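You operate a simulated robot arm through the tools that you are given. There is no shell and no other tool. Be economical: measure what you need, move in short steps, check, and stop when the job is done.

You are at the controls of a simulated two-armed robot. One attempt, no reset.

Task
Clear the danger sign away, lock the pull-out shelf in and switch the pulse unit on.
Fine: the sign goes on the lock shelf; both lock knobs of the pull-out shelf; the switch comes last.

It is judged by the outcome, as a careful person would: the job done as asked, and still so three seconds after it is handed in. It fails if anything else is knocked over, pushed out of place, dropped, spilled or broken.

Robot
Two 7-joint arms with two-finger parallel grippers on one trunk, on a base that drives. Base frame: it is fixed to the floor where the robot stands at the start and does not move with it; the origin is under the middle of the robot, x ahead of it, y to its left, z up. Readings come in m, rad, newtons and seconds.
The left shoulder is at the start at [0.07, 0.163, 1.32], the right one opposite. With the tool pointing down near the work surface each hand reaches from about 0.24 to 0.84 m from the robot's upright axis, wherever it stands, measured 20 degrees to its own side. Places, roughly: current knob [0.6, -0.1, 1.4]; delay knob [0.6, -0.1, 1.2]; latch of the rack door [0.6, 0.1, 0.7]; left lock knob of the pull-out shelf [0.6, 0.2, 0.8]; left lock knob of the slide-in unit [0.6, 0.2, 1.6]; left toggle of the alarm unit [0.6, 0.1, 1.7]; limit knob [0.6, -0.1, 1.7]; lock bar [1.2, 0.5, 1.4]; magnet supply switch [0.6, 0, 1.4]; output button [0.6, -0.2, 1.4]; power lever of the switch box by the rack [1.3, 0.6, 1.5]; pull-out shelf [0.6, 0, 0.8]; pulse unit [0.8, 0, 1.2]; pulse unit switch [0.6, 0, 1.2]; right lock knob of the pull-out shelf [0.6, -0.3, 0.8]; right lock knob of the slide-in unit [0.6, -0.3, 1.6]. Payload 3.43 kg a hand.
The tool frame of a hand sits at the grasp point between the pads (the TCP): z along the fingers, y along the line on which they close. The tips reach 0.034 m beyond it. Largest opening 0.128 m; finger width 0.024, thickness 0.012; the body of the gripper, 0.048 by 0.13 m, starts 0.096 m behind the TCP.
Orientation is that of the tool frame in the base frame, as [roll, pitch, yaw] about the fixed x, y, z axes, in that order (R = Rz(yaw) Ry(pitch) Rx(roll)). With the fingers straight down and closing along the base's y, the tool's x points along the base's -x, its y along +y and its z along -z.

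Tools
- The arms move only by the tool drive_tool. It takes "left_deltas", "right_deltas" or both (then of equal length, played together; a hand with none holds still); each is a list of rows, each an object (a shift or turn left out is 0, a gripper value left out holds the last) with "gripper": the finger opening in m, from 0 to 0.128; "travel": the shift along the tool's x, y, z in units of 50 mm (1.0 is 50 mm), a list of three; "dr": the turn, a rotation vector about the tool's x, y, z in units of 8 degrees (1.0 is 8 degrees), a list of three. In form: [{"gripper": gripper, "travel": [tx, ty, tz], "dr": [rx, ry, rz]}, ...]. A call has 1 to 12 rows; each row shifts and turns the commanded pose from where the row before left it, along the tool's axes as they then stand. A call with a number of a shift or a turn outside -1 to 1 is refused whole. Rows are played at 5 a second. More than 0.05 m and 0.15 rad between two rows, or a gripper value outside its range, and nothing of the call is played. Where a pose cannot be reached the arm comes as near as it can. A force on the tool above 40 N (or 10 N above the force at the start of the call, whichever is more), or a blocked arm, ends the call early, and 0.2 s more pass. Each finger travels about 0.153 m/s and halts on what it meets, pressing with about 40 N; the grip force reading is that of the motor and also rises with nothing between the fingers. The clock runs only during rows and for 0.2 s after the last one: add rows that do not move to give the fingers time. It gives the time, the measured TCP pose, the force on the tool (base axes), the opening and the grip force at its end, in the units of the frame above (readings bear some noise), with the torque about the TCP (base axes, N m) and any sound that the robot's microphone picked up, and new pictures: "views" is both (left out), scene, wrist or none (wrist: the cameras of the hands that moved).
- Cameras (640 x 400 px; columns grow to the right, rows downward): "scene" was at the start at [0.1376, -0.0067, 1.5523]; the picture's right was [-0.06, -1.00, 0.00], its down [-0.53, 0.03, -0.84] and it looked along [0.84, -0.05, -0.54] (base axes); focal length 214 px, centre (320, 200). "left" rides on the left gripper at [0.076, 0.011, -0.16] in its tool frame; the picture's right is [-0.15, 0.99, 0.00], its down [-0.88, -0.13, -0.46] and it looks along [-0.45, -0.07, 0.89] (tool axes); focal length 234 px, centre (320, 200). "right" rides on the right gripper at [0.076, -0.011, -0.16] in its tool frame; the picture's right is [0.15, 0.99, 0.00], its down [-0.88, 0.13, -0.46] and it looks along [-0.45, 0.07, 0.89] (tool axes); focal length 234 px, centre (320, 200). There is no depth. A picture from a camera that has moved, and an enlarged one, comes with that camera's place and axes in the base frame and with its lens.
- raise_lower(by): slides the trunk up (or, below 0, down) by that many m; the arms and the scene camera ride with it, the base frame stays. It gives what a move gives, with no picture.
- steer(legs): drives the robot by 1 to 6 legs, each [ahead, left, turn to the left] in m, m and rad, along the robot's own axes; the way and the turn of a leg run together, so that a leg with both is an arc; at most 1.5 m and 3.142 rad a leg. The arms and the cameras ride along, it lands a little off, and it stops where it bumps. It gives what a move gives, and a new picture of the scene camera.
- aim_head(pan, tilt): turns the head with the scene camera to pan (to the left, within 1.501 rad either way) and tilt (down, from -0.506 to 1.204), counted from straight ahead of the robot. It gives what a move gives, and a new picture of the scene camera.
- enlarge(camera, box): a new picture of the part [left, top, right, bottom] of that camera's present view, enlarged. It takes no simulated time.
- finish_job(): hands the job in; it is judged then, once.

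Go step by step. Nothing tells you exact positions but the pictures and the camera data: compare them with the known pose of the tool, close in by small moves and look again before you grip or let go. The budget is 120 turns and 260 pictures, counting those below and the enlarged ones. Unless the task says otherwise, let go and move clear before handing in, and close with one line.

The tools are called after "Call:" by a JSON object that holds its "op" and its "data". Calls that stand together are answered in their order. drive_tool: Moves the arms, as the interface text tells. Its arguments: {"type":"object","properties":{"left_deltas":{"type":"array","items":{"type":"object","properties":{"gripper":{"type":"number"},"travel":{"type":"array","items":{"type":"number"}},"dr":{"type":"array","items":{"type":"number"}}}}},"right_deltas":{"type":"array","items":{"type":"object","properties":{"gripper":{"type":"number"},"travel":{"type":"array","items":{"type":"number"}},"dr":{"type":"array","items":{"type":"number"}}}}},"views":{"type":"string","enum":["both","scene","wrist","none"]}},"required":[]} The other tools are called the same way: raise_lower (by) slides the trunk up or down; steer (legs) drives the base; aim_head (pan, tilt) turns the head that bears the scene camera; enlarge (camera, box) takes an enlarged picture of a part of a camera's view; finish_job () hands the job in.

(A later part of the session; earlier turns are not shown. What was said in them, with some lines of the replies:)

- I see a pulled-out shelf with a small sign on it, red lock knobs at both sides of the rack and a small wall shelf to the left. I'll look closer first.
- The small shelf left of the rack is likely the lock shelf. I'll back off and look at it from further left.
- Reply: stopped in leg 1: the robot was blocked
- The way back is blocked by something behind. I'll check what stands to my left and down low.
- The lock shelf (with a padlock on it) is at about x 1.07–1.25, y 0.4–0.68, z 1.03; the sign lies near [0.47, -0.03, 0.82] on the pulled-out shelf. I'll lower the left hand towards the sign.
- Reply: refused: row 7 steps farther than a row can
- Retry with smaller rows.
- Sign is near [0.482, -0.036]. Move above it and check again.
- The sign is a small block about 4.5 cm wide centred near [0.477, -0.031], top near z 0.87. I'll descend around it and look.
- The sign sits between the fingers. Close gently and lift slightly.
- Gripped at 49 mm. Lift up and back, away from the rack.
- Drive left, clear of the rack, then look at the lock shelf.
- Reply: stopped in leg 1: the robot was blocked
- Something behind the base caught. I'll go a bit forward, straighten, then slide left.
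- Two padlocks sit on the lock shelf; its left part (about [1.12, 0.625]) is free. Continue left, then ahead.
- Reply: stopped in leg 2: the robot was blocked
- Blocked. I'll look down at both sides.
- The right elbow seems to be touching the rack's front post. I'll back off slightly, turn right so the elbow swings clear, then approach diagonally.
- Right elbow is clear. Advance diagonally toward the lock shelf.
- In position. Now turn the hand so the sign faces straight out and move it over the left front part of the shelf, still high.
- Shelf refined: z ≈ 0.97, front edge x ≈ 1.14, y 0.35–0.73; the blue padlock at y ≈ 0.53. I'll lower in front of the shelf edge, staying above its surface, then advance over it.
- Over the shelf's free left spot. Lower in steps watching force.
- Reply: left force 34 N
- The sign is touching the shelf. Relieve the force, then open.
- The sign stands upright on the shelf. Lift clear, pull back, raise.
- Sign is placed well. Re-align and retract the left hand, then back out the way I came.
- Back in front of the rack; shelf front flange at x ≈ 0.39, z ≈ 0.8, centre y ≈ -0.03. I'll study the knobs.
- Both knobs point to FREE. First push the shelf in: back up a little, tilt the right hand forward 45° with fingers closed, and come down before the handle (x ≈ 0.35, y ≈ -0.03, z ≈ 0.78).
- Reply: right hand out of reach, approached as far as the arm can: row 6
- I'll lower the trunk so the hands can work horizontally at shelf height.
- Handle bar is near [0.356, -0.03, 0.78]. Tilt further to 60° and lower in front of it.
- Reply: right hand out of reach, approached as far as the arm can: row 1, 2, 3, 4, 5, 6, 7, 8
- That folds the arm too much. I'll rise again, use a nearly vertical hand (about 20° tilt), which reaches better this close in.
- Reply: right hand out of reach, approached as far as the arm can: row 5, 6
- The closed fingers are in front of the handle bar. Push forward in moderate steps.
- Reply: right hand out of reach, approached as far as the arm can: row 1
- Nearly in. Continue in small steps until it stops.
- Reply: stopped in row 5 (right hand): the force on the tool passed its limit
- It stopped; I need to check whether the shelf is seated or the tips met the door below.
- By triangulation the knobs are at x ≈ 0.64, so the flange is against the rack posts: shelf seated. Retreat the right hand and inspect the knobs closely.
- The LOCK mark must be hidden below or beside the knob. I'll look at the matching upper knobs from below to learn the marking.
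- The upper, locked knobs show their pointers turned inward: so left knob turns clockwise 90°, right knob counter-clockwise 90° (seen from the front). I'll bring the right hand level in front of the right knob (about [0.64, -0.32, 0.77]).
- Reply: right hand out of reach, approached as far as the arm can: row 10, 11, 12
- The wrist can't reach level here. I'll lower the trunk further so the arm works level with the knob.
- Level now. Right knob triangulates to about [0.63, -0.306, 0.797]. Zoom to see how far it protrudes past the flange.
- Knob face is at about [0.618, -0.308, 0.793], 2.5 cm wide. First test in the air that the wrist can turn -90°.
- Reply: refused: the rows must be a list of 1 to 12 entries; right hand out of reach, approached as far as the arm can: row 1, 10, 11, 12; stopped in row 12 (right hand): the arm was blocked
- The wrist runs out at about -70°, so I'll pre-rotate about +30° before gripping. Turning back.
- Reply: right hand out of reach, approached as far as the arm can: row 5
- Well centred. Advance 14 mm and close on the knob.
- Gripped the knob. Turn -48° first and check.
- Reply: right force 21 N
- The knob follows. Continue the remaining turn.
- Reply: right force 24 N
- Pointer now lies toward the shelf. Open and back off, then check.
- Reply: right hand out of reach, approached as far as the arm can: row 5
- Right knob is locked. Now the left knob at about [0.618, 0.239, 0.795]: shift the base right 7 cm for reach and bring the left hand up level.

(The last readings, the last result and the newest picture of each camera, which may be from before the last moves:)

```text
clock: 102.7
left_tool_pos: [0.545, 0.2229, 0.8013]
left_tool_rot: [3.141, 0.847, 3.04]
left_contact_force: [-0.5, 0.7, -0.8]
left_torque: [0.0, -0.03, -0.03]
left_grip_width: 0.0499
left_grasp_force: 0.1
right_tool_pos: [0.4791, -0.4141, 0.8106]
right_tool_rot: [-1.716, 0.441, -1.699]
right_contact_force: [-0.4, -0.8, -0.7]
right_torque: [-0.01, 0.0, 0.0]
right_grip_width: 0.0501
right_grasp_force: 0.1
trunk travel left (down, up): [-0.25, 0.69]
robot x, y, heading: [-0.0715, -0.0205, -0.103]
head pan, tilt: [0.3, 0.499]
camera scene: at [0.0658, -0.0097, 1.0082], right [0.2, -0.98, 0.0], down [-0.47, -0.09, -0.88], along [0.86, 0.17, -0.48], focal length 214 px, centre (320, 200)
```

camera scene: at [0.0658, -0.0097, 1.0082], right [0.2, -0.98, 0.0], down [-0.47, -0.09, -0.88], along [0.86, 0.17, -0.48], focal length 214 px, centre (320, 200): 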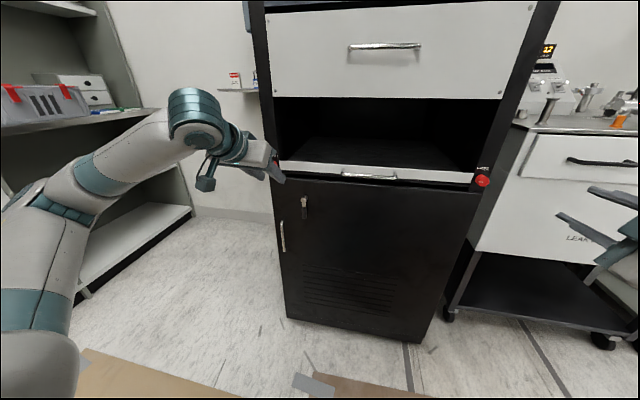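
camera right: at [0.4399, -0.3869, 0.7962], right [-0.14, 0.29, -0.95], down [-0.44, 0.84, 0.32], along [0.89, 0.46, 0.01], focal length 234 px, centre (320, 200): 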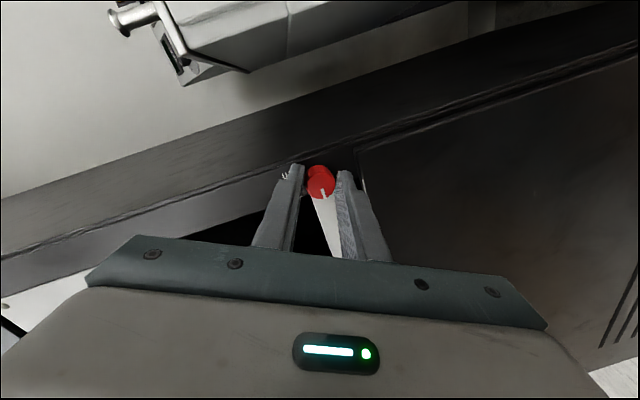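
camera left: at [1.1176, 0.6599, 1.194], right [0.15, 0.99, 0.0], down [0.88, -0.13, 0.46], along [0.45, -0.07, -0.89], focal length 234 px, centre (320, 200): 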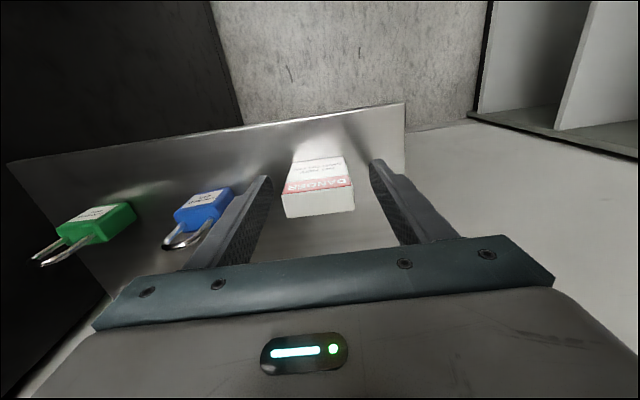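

Call:
{"op": "drive_tool", "data": {"left_deltas": [{"dr": [0, -1, 0]}, {"dr": [0, -1, 0]}, {"dr": [0, -1, 0]}, {"dr": [0, -1, 0]}, {"dr": [0, -0.7, 0]}, {"dr": [0, 0, -0.95]}, {"dr": [0, 0, -0.95]}, {"dr": [0, 0, -0.95]}, {"dr": [0, 0, -0.95]}, {}], "views": "both"}}

Call:
{"op": "enlarge", "data": {"camera": "left", "box": [240, 130, 400, 240]}}

```text
clock: 104.9
left_tool_pos: [0.56, 0.2263, 0.803]
left_tool_rot: [-1.701, 1.034, -1.786]
left_contact_force: [0.4, -0.3, 0.4]
left_torque: [0.0, -0.02, 0.01]
left_grip_width: 0.0501
left_grasp_force: 0.0
left hand out of reach, approached as far as the arm can: row 4, 5
right_tool_pos: [0.4771, -0.414, 0.8105]
right_tool_rot: [-1.716, 0.442, -1.698]
right_contact_force: [0.6, 0.2, -0.6]
right_torque: [-0.01, 0.04, -0.01]
right_grip_width: 0.0497
right_grasp_force: 0.1
trunk travel left (down, up): [-0.25, 0.69]
robot x, y, heading: [-0.0713, -0.0206, -0.097]
head pan, tilt: [0.3, 0.499]
camera scene: at [0.0658, -0.0096, 1.0082], right [0.2, -0.98, 0.0], down [-0.47, -0.09, -0.88], along [0.86, 0.17, -0.48], focal length 214 px, centre (320, 200)
camera left: at [0.3944, 0.214, 0.744], right [0.07, 0.92, -0.38], down [-0.36, 0.37, 0.85], along [0.93, 0.08, 0.36], focal length 234 px, centre (320, 200)
```

scene: 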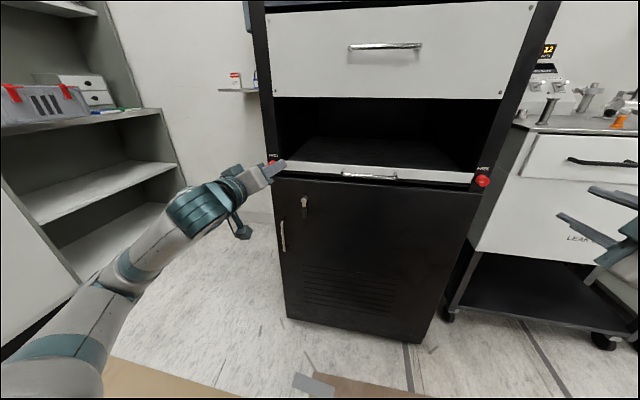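
left: 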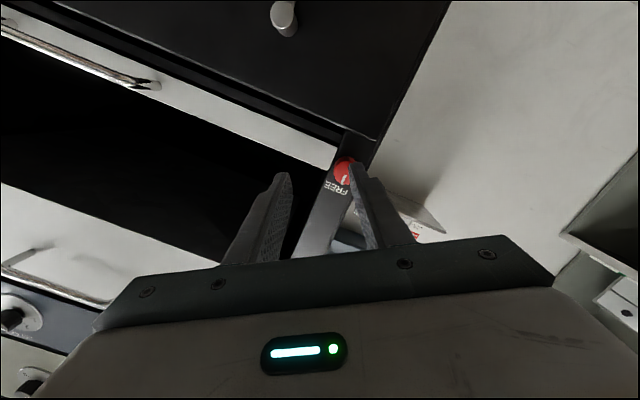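

```text
3.64 times, centred on (320, 185) of left
camera zoom: at [0.3944, 0.214, 0.744], right [0.07, 0.92, -0.38], down [-0.36, 0.37, 0.85], along [0.93, 0.08, 0.36], focal length 852 px, centre (320, 254)
```

zoom: 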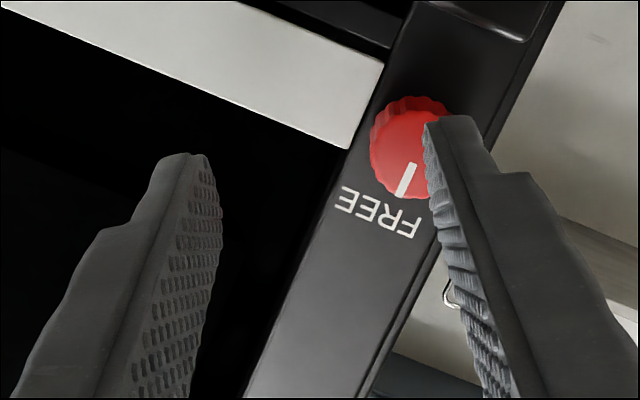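

Call:
{"op": "drive_tool", "data": {"left_deltas": [{"dr": [-0.63, -0.37, -0.05]}, {"travel": [-0.12, 0.38, 0]}, {"travel": [0, 0, 0.4]}, {}], "views": "wrist"}}

Call:
{"op": "enlarge", "data": {"camera": "left", "box": [240, 130, 400, 240]}}

Call:
{"op": "enlarge", "data": {"camera": "scene", "box": [235, 130, 315, 190]}}

```text
clock: 105.9
left_tool_pos: [0.5837, 0.2443, 0.7995]
left_tool_rot: [-1.703, 1.035, -1.684]
left_contact_force: [0.5, -0.1, 0.1]
left_torque: [-0.03, -0.03, 0.0]
left_grip_width: 0.05
left_grasp_force: 0.1
left hand out of reach, approached as far as the arm can: row 1
right_tool_pos: [0.478, -0.4135, 0.8103]
right_tool_rot: [-1.715, 0.442, -1.699]
right_contact_force: [-0.6, -0.6, -0.4]
right_torque: [0.02, 0.01, 0.01]
right_grip_width: 0.0501
right_grasp_force: 0.0
trunk travel left (down, up): [-0.25, 0.69]
robot x, y, heading: [-0.0714, -0.0206, -0.1]
head pan, tilt: [0.3, 0.499]
camera left: at [0.4195, 0.2165, 0.7391], right [-0.02, 0.93, -0.37], down [-0.4, 0.33, 0.85], along [0.92, 0.17, 0.36], focal length 234 px, centre (320, 200)
```

left: 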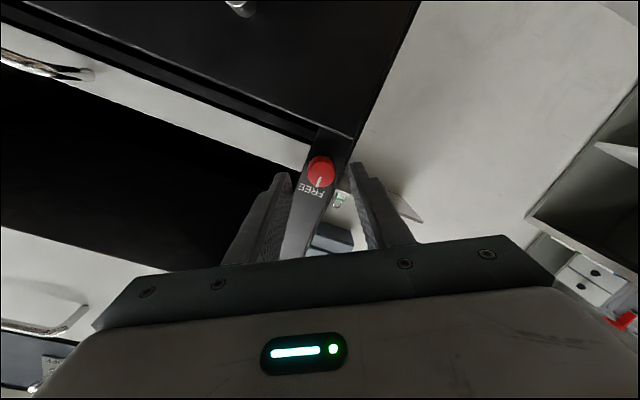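

```text
3.64 times, centred on (320, 185) of left
camera zoom: at [0.4195, 0.2165, 0.7391], right [-0.02, 0.93, -0.37], down [-0.4, 0.33, 0.85], along [0.92, 0.17, 0.36], focal length 852 px, centre (320, 254)
```

zoom: 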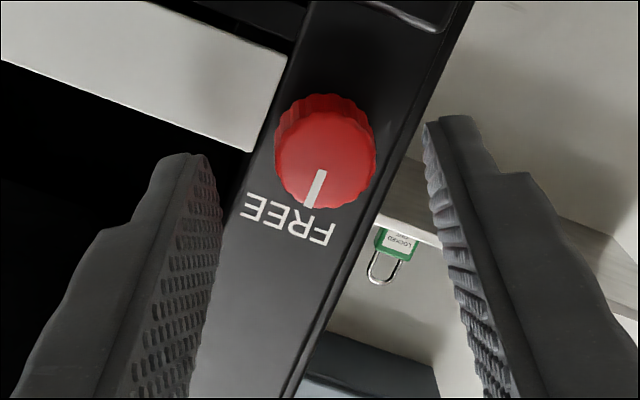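

```text
6.67 times, centred on (275, 160) of scene
camera zoom: at [0.066, -0.0097, 1.0082], right [0.2, -0.98, 0.0], down [-0.47, -0.09, -0.88], along [0.86, 0.17, -0.48], focal length 1430 px, centre (620, 467)
```

zoom: 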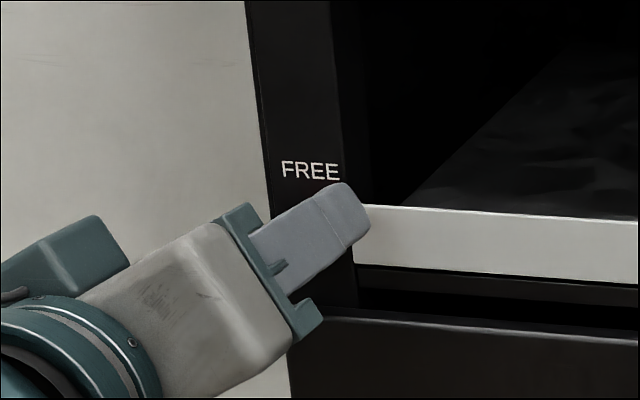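

Centred; advance and grip.

Call:
{"op": "drive_tool", "data": {"left_deltas": [{"travel": [0.06, 0.04, 0.15]}, {"travel": [0, 0, 0.13]}, {"gripper": 0.03}, {"gripper": 0.018}, {"gripper": 0.018}, {}], "views": "none"}}

Call:
{"op": "enlarge", "data": {"camera": "left", "box": [240, 130, 400, 240]}}

```text
clock: 107.3
left_tool_pos: [0.5971, 0.2454, 0.7954]
left_tool_rot: [-1.701, 1.036, -1.684]
left_contact_force: [2.4, -1.8, 2.2]
left_torque: [0.02, -0.32, -0.74]
left_grip_width: 0.0255
left_grasp_force: 44.5
right_tool_pos: [0.478, -0.4145, 0.8114]
right_tool_rot: [-1.716, 0.44, -1.698]
right_contact_force: [0.1, 0.2, -0.6]
right_torque: [0.0, 0.0, -0.01]
right_grip_width: 0.0498
right_grasp_force: 0.2
trunk travel left (down, up): [-0.25, 0.69]
robot x, y, heading: [-0.0745, -0.0198, -0.102]
head pan, tilt: [0.3, 0.499]
```

```text
3.64 times, centred on (320, 185) of left
camera zoom: at [0.4328, 0.2165, 0.7346], right [-0.02, 0.93, -0.37], down [-0.4, 0.33, 0.85], along [0.92, 0.17, 0.36], focal length 852 px, centre (320, 254)
```

zoom: 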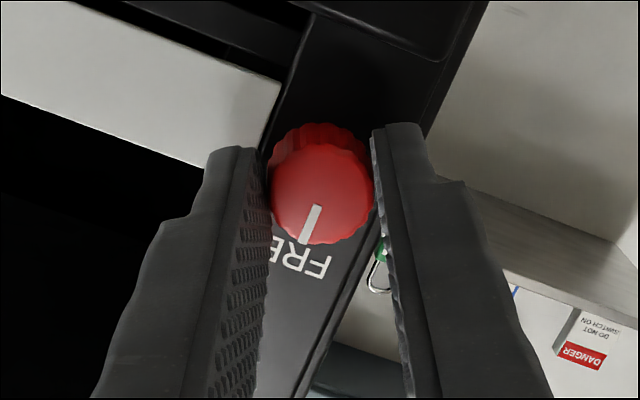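

Gripped. Turn +90° in one go (11.4 units).

Call:
{"op": "drive_tool", "data": {"left_deltas": [{"dr": [0, 0, 1]}, {"dr": [0, 0, 1]}, {"dr": [0, 0, 1]}, {"dr": [0, 0, 1]}, {"dr": [0, 0, 1]}, {"dr": [0, 0, 1]}, {"dr": [0, 0, 1]}, {"dr": [0, 0, 1]}, {"dr": [0, 0, 1]}, {"dr": [0, 0, 1]}, {"dr": [0, 0, 1]}, {"dr": [0, 0, 0.4]}], "views": "none"}}

Call:
{"op": "enlarge", "data": {"camera": "left", "box": [240, 130, 400, 240]}}

```text
clock: 109.9
left_tool_pos: [0.5969, 0.2477, 0.7962]
left_tool_rot: [1.646, 0.508, 1.608]
left_contact_force: [6.8, 6.4, 7.3]
left_torque: [-0.65, -0.38, 1.02]
left_grip_width: 0.0261
left_grasp_force: 45.3
right_tool_pos: [0.4784, -0.4136, 0.8102]
right_tool_rot: [-1.716, 0.442, -1.698]
right_contact_force: [0.3, -0.3, -0.1]
right_torque: [-0.02, 0.0, -0.01]
right_grip_width: 0.0499
right_grasp_force: 0.0
trunk travel left (down, up): [-0.25, 0.69]
robot x, y, heading: [-0.0741, -0.0185, -0.103]
head pan, tilt: [0.3, 0.499]
```

```text
3.64 times, centred on (320, 185) of left
camera zoom: at [0.4356, 0.3183, 0.7783], right [0.06, 0.36, 0.93], down [-0.43, -0.83, 0.35], along [0.9, -0.42, 0.1], focal length 852 px, centre (320, 254)
```

zoom: 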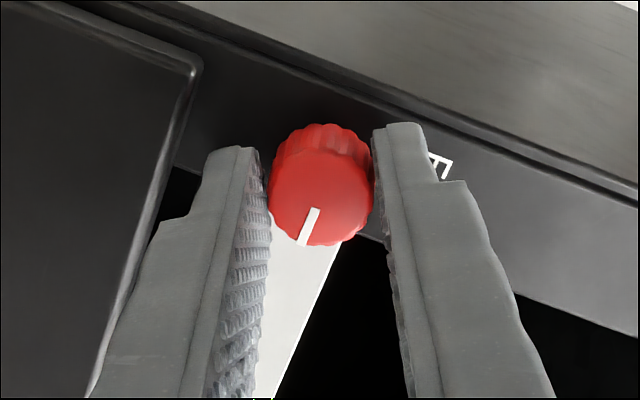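

Left knob now points inward too. Release, back off and check.

Call:
{"op": "drive_tool", "data": {"left_deltas": [{"gripper": 0.05}, {"gripper": 0.05}, {"travel": [0, 0, -0.6]}, {"travel": [0, 0, -0.8]}, {"travel": [0.2, 0, -0.6]}], "views": "scene"}}

Call:
{"op": "enlarge", "data": {"camera": "scene", "box": [235, 130, 315, 190]}}

Call:
{"op": "enlarge", "data": {"camera": "scene", "box": [445, 150, 525, 210]}}

```text
clock: 111.1
left_tool_pos: [0.5582, 0.2626, 0.8064]
left_tool_rot: [1.648, 0.51, 1.607]
left_contact_force: [0.1, -0.7, -0.3]
left_torque: [0.05, 0.02, -0.04]
left_grip_width: 0.0502
left_grasp_force: 0.2
left hand out of reach, approached as far as the arm can: row 4, 5
right_tool_pos: [0.4794, -0.413, 0.8094]
right_tool_rot: [-1.716, 0.441, -1.699]
right_contact_force: [-0.5, -0.5, -0.4]
right_torque: [0.0, -0.02, 0.0]
right_grip_width: 0.0501
right_grasp_force: 0.1
trunk travel left (down, up): [-0.25, 0.69]
robot x, y, heading: [-0.0753, -0.0235, -0.101]
head pan, tilt: [0.3, 0.499]
camera scene: at [0.0658, -0.0094, 1.0082], right [0.2, -0.98, 0.0], down [-0.47, -0.09, -0.88], along [0.86, 0.17, -0.48], focal length 214 px, centre (320, 200)
```

scene: 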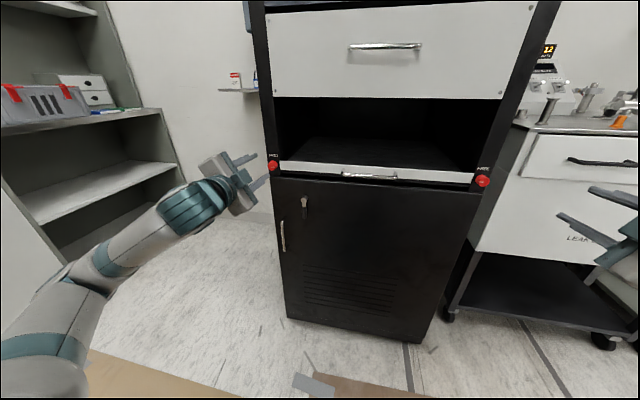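

```text
6.67 times, centred on (275, 160) of scene
camera zoom: at [0.0658, -0.0094, 1.0082], right [0.2, -0.98, 0.0], down [-0.47, -0.09, -0.88], along [0.86, 0.17, -0.48], focal length 1430 px, centre (620, 467)
```

zoom: 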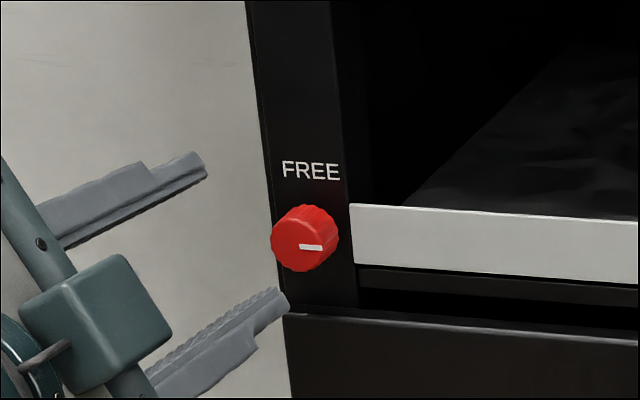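

```text
6.67 times, centred on (485, 180) of scene
camera zoom: at [0.0658, -0.0094, 1.0082], right [0.2, -0.98, 0.0], down [-0.47, -0.09, -0.88], along [0.86, 0.17, -0.48], focal length 1430 px, centre (-780, 333)
```

zoom: 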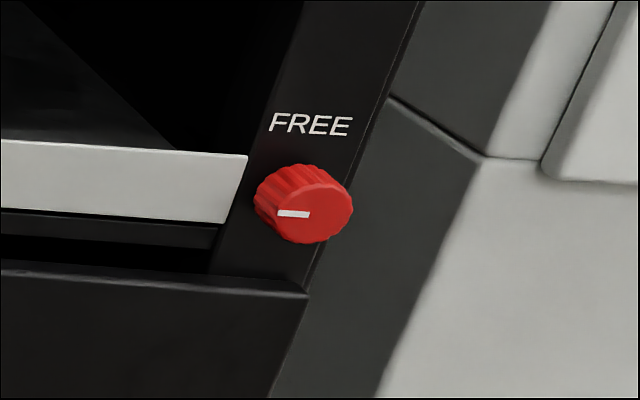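

Both knobs show locked. Next the pulse unit switch (about [0.62, 0.006, 1.21], toggle down = OFF). Raise the trunk so the left hand is level with it.

Call:
{"op": "raise_lower", "data": {"by": 0.38}}

Call:
{"op": "aim_head", "data": {"pan": 0.1, "tilt": 0.3}}

Call:
{"op": "enlarge", "data": {"camera": "scene", "box": [240, 160, 400, 260]}}

```text
clock: 114.7
left_tool_pos: [0.5602, 0.2639, 1.1872]
left_tool_rot: [1.647, 0.51, 1.607]
left_contact_force: [-0.7, -0.4, -0.8]
left_torque: [0.02, 0.03, 0.03]
left_grip_width: 0.0499
left_grasp_force: 0.0
right_tool_pos: [0.479, -0.4147, 1.1909]
right_tool_rot: [-1.716, 0.441, -1.698]
right_contact_force: [0.2, 0.3, 0.6]
right_torque: [-0.01, 0.01, 0.0]
right_grip_width: 0.05
right_grasp_force: 0.0
trunk travel left (down, up): [-0.63, 0.31]
robot x, y, heading: [-0.0728, -0.0259, -0.105]
head pan, tilt: [0.3, 0.499]
```

```text
clock: 115.5
left_tool_pos: [0.5597, 0.2638, 1.1875]
left_tool_rot: [1.649, 0.509, 1.607]
left_contact_force: [-1.0, 0.5, 0.3]
left_torque: [0.02, 0.02, 0.02]
left_grip_width: 0.0501
left_grasp_force: 0.0
right_tool_pos: [0.4792, -0.4145, 1.19]
right_tool_rot: [-1.716, 0.442, -1.699]
right_contact_force: [-0.5, 0.4, -0.2]
right_torque: [0.04, 0.01, 0.0]
right_grip_width: 0.0503
right_grasp_force: 0.0
trunk travel left (down, up): [-0.63, 0.31]
robot x, y, heading: [-0.0741, -0.0205, -0.103]
head pan, tilt: [0.099, 0.3]
camera scene: at [0.071, -0.0277, 1.4065], right [0.0, -1.0, 0.0], down [-0.3, 0.0, -0.95], along [0.95, 0.0, -0.3], focal length 214 px, centre (320, 200)
```

scene: 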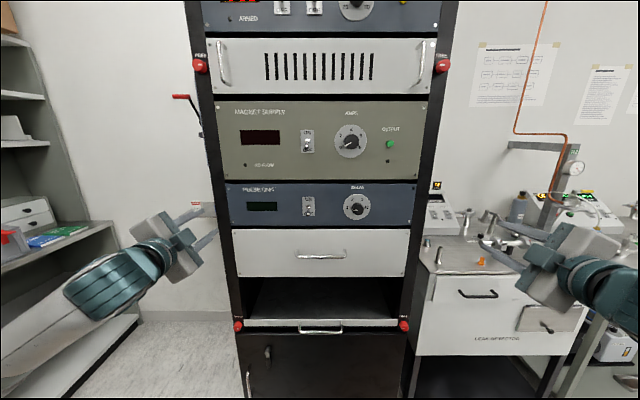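

```text
4.00 times, centred on (320, 210) of scene
camera zoom: at [0.071, -0.0277, 1.4065], right [0.0, -1.0, 0.0], down [-0.3, 0.0, -0.95], along [0.95, 0.0, -0.3], focal length 858 px, centre (320, 160)
```

zoom: 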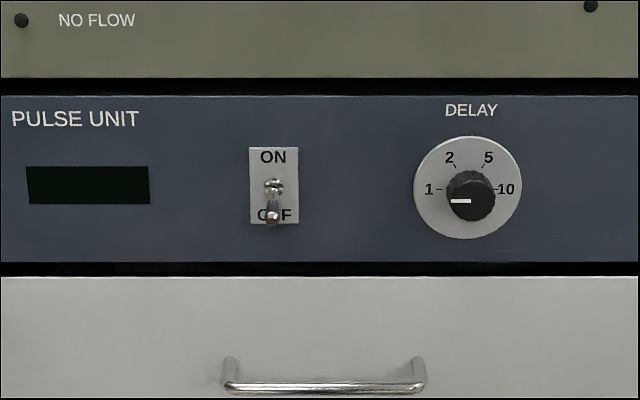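

Toggle tip near [0.60, 0.004, 1.197]. Close the left fingers, roll the hand upright and slide it sideways to just below the toggle, still short of it.

Call:
{"op": "drive_tool", "data": {"left_deltas": [{"gripper": 0, "dr": [0, 0, -1]}, {"dr": [0, 0, -1]}, {"dr": [0, 0, -1]}, {"dr": [0, 0, -1]}, {"dr": [0, 0, -1]}, {"dr": [0, 0, -1]}, {"dr": [0, 0, -1]}, {"dr": [0, 0, -1]}], "views": "none"}}

Call:
{"op": "drive_tool", "data": {"left_deltas": [{"travel": [0.1, -0.8, 0]}, {"travel": [0.1, -0.8, 0]}, {"travel": [0.1, -0.8, 0]}, {"travel": [0, -0.8, 0]}, {}], "views": "both"}}

```text
clock: 117.3
left_tool_pos: [0.5593, 0.264, 1.1867]
left_tool_rot: [-2.431, 1.482, -2.431]
left_contact_force: [0.3, 0.3, 0.2]
left_torque: [0.03, 0.03, 0.02]
left_grip_width: 0.0002
left_grasp_force: 33.1
right_tool_pos: [0.479, -0.4143, 1.1908]
right_tool_rot: [-1.716, 0.44, -1.7]
right_contact_force: [0.8, 1.1, 0.2]
right_torque: [-0.01, 0.0, 0.01]
right_grip_width: 0.0502
right_grasp_force: 0.1
trunk travel left (down, up): [-0.63, 0.31]
robot x, y, heading: [-0.076, -0.0229, -0.102]
head pan, tilt: [0.099, 0.3]
```

```text
clock: 118.5
left_tool_pos: [0.5664, 0.1057, 1.1807]
left_tool_rot: [-2.428, 1.483, -2.425]
left_contact_force: [0.0, 1.1, 0.2]
left_torque: [-0.03, 0.0, -0.03]
left_grip_width: 0.0001
left_grasp_force: 32.6
left hand out of reach, approached as far as the arm can: row 1
right_tool_pos: [0.479, -0.4132, 1.1911]
right_tool_rot: [-1.714, 0.439, -1.698]
right_contact_force: [0.6, 0.3, 0.5]
right_torque: [0.01, 0.02, -0.02]
right_grip_width: 0.05
right_grasp_force: 0.1
trunk travel left (down, up): [-0.63, 0.31]
robot x, y, heading: [-0.0712, -0.0201, -0.106]
head pan, tilt: [0.099, 0.3]
camera scene: at [0.0708, -0.026, 1.4067], right [0.0, -1.0, 0.0], down [-0.3, 0.0, -0.95], along [0.95, 0.0, -0.3], focal length 214 px, centre (320, 200)
camera left: at [0.4014, 0.1111, 1.1144], right [0.01, 1.0, 0.09], down [-0.4, -0.08, 0.91], along [0.92, -0.04, 0.39], focal length 234 px, centre (320, 200)
```

scene: 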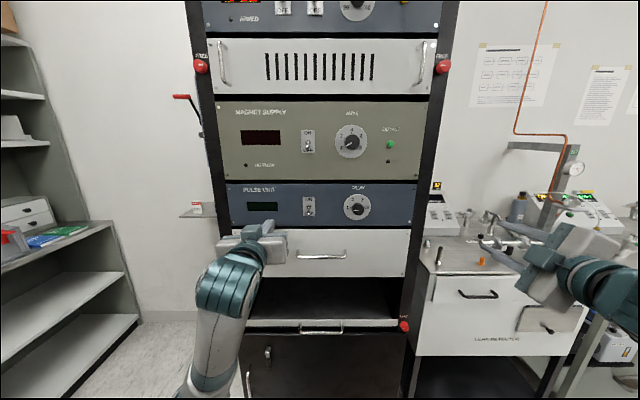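
left: 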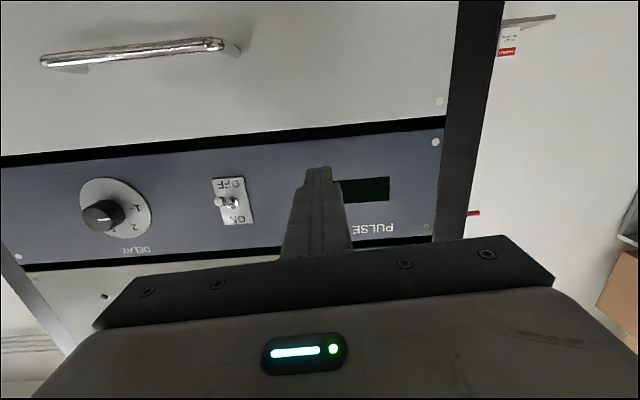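

Call:
{"op": "enlarge", "data": {"camera": "left", "box": [190, 150, 350, 250]}}

```text
4.00 times, centred on (270, 200) of left
camera zoom: at [0.4014, 0.1111, 1.1144], right [0.01, 1.0, 0.09], down [-0.4, -0.08, 0.91], along [0.92, -0.04, 0.39], focal length 937 px, centre (520, 200)
```

zoom: 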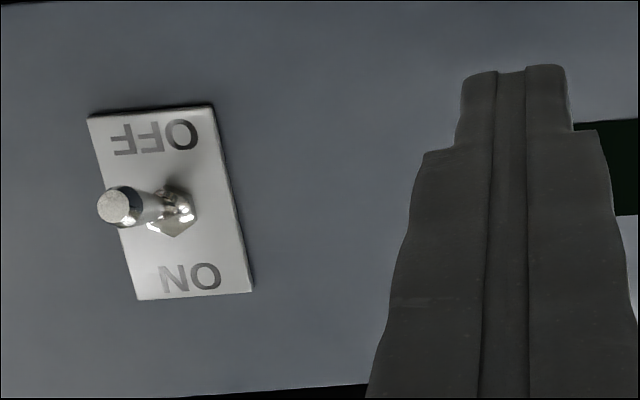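

Toggle tip is at [0.609, 0.005, 1.196], pivot at z 1.2085. Slide under it, then forward 2 cm, and look.

Call:
{"op": "drive_tool", "data": {"left_deltas": [{"travel": [0.24, 0, -0.05]}, {"travel": [0, -0.67, 0]}, {"travel": [0, -0.67, 0]}, {"travel": [0, -0.67, 0]}, {"travel": [0, 0, 0.2]}, {"travel": [0, 0, 0.2]}, {}], "views": "both"}}

Call:
{"op": "enlarge", "data": {"camera": "left", "box": [240, 130, 400, 230]}}

Call:
{"op": "enlarge", "data": {"camera": "scene", "box": [270, 180, 350, 240]}}

```text
clock: 120.1
left_tool_pos: [0.5808, 0.0023, 1.1739]
left_tool_rot: [-2.441, 1.485, -2.438]
left_contact_force: [-0.6, -0.3, -0.5]
left_torque: [-0.03, 0.02, 0.01]
left_grip_width: 0.0
left_grasp_force: 33.5
right_tool_pos: [0.4793, -0.4137, 1.1894]
right_tool_rot: [-1.715, 0.441, -1.699]
right_contact_force: [1.2, 0.3, 0.3]
right_torque: [-0.02, 0.0, 0.03]
right_grip_width: 0.0506
right_grasp_force: 0.2
trunk travel left (down, up): [-0.63, 0.31]
robot x, y, heading: [-0.0733, -0.0182, -0.104]
head pan, tilt: [0.099, 0.3]
camera scene: at [0.0711, -0.028, 1.4066], right [0.0, -1.0, 0.0], down [-0.3, 0.0, -0.95], along [0.95, 0.0, -0.3], focal length 214 px, centre (320, 200)
camera left: at [0.4163, 0.0097, 1.1087], right [0.01, 1.0, 0.09], down [-0.4, -0.08, 0.91], along [0.92, -0.04, 0.39], focal length 234 px, centre (320, 200)
```

scene: 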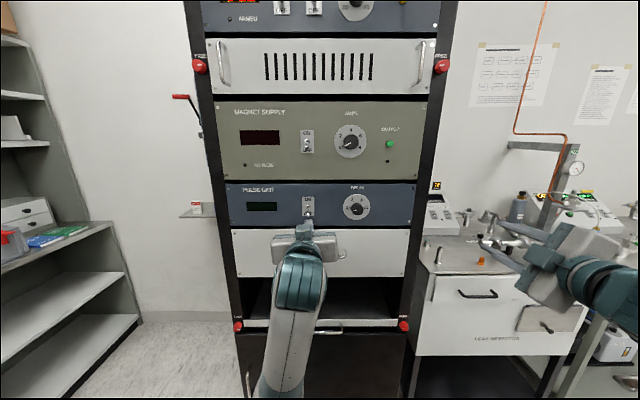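
left: 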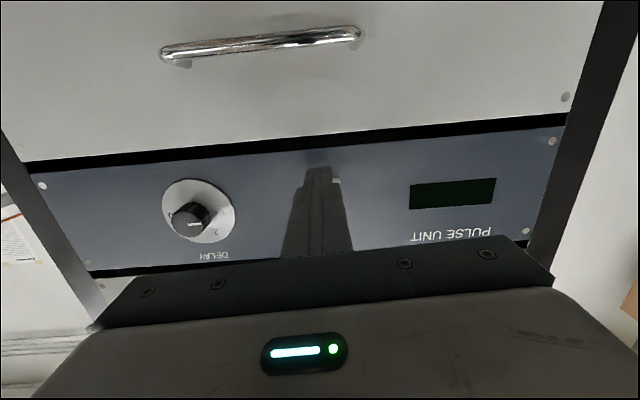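

```text
4.00 times, centred on (320, 180) of left
camera zoom: at [0.4163, 0.0097, 1.1087], right [0.01, 1.0, 0.09], down [-0.4, -0.08, 0.91], along [0.92, -0.04, 0.39], focal length 937 px, centre (320, 280)
```

zoom: 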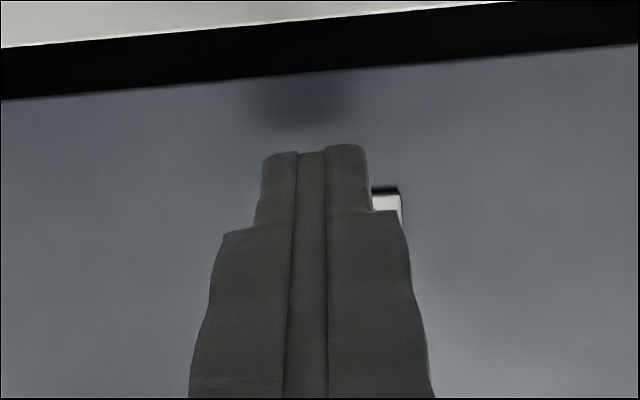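

```text
6.67 times, centred on (310, 210) of scene
camera zoom: at [0.0711, -0.028, 1.4066], right [0.0, -1.0, 0.0], down [-0.3, 0.0, -0.95], along [0.95, 0.0, -0.3], focal length 1430 px, centre (387, 133)
```

zoom: 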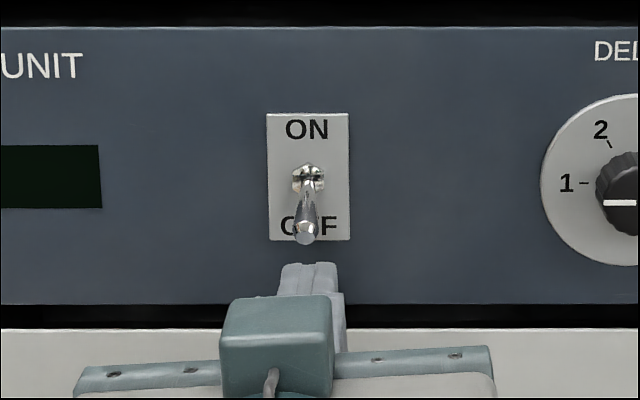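

Directly beneath the toggle. Push up in small steps.

Call:
{"op": "drive_tool", "data": {"left_deltas": [{"travel": [-0.17, 0.03, 0]}, {"travel": [-0.17, 0, 0]}, {"travel": [-0.17, 0, 0]}, {"travel": [-0.17, 0, 0]}, {}], "views": "none"}}

Call:
{"op": "enlarge", "data": {"camera": "scene", "box": [270, 180, 350, 240]}}

```text
clock: 121.3
left_tool_pos: [0.5839, 0.0056, 1.2053]
left_tool_rot: [-2.507, 1.479, -2.508]
left_contact_force: [-19.4, -1.1, -28.6]
left_torque: [0.03, 0.87, -0.02]
left_grip_width: 0.0002
left_grasp_force: 32.7
right_tool_pos: [0.4785, -0.415, 1.1891]
right_tool_rot: [-1.715, 0.442, -1.697]
right_contact_force: [0.3, 0.5, -0.4]
right_torque: [0.0, -0.03, 0.01]
right_grip_width: 0.0501
right_grasp_force: 0.0
trunk travel left (down, up): [-0.63, 0.31]
robot x, y, heading: [-0.076, -0.0202, -0.107]
head pan, tilt: [0.099, 0.3]
```

```text
6.67 times, centred on (310, 210) of scene
camera zoom: at [0.0708, -0.028, 1.4061], right [0.0, -1.0, 0.0], down [-0.3, 0.0, -0.95], along [0.95, 0.0, -0.3], focal length 1430 px, centre (387, 133)
```

zoom: 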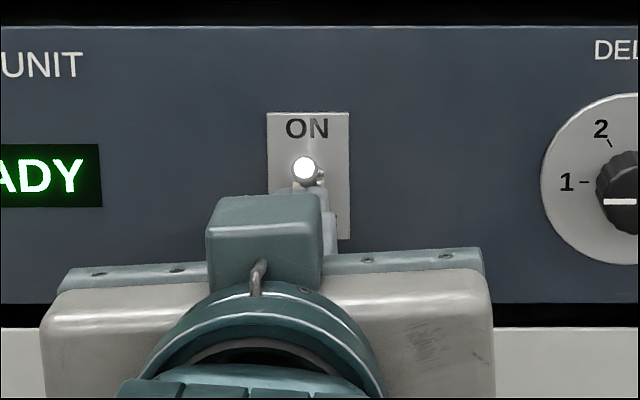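

The pulse unit display shows READY — it's on. Ease off downward and back away, then verify.

Call:
{"op": "drive_tool", "data": {"left_deltas": [{"travel": [0.25, 0, 0]}, {"travel": [0.3, 0, -0.1]}, {"travel": [0, 0, -0.5]}, {"travel": [0, 0.7, -0.5]}, {"travel": [0, 0.8, -0.3]}, {"travel": [0, 0.8, 0]}, {"travel": [0, 0.8, 0]}], "views": "scene"}}

Call:
{"op": "enlarge", "data": {"camera": "scene", "box": [220, 170, 400, 260]}}

Call:
{"op": "enlarge", "data": {"camera": "scene", "box": [220, 300, 420, 350]}}

```text
clock: 122.9
left_tool_pos: [0.5569, 0.144, 1.1845]
left_tool_rot: [-2.416, 1.48, -2.417]
left_contact_force: [0.0, 0.1, 0.4]
left_torque: [0.0, -0.02, -0.05]
left_grip_width: 0.0001
left_grasp_force: 33.1
left hand out of reach, approached as far as the arm can: row 5, 6, 7
right_tool_pos: [0.4793, -0.4119, 1.1919]
right_tool_rot: [-1.715, 0.439, -1.699]
right_contact_force: [-0.1, 1.2, 0.7]
right_torque: [-0.02, 0.02, 0.0]
right_grip_width: 0.0501
right_grasp_force: 0.0
trunk travel left (down, up): [-0.63, 0.31]
robot x, y, heading: [-0.0727, -0.0179, -0.104]
head pan, tilt: [0.099, 0.3]
camera scene: at [0.0718, -0.0256, 1.4065], right [0.0, -1.0, 0.0], down [-0.3, 0.0, -0.95], along [0.95, 0.0, -0.3], focal length 214 px, centre (320, 200)
```

scene: 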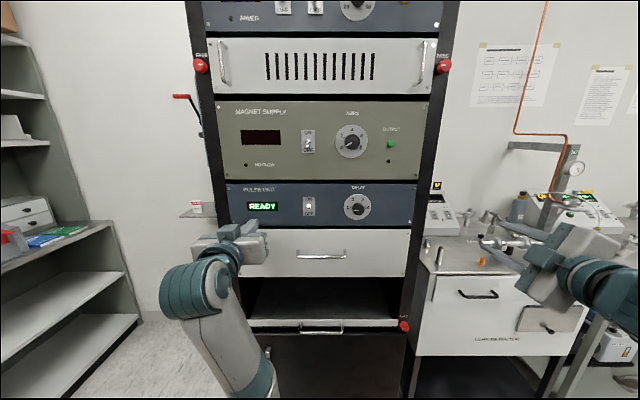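

```text
3.56 times, centred on (310, 215) of scene
camera zoom: at [0.0718, -0.0256, 1.4065], right [0.0, -1.0, 0.0], down [-0.3, 0.0, -0.95], along [0.95, 0.0, -0.3], focal length 763 px, centre (356, 147)
```

zoom: 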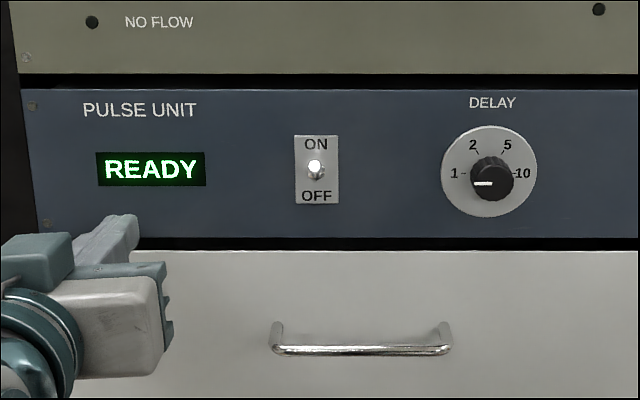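

```text
3.20 times, centred on (320, 325) of scene
camera zoom: at [0.0718, -0.0256, 1.4065], right [0.0, -1.0, 0.0], down [-0.3, 0.0, -0.95], along [0.95, 0.0, -0.3], focal length 686 px, centre (320, -200)
```

zoom: 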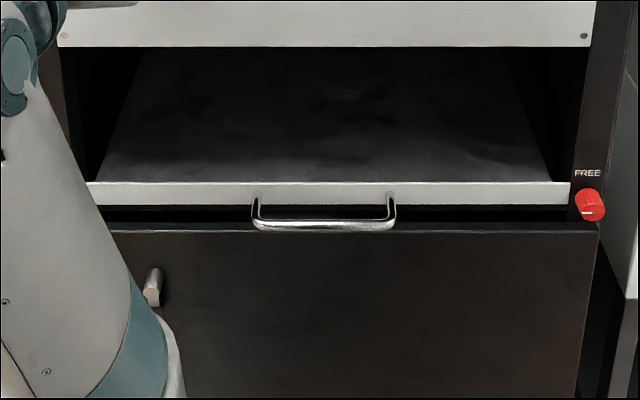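

Pulse unit is on (READY), both knobs are turned to locked with the shelf in, and the sign stands on the lock shelf; the hands are clear. Handing in.

Call:
{"op": "finish_job", "data": {}}

```text
The job is handed in.
```

The danger sign is standing on the lock shelf, and the pull-out shelf is pushed in with both lock knobs turned to locked. The pulse unit was switched on last and its display reads READY. I last saw the left knob locked right after turning it; the arm hid it in the final picture.
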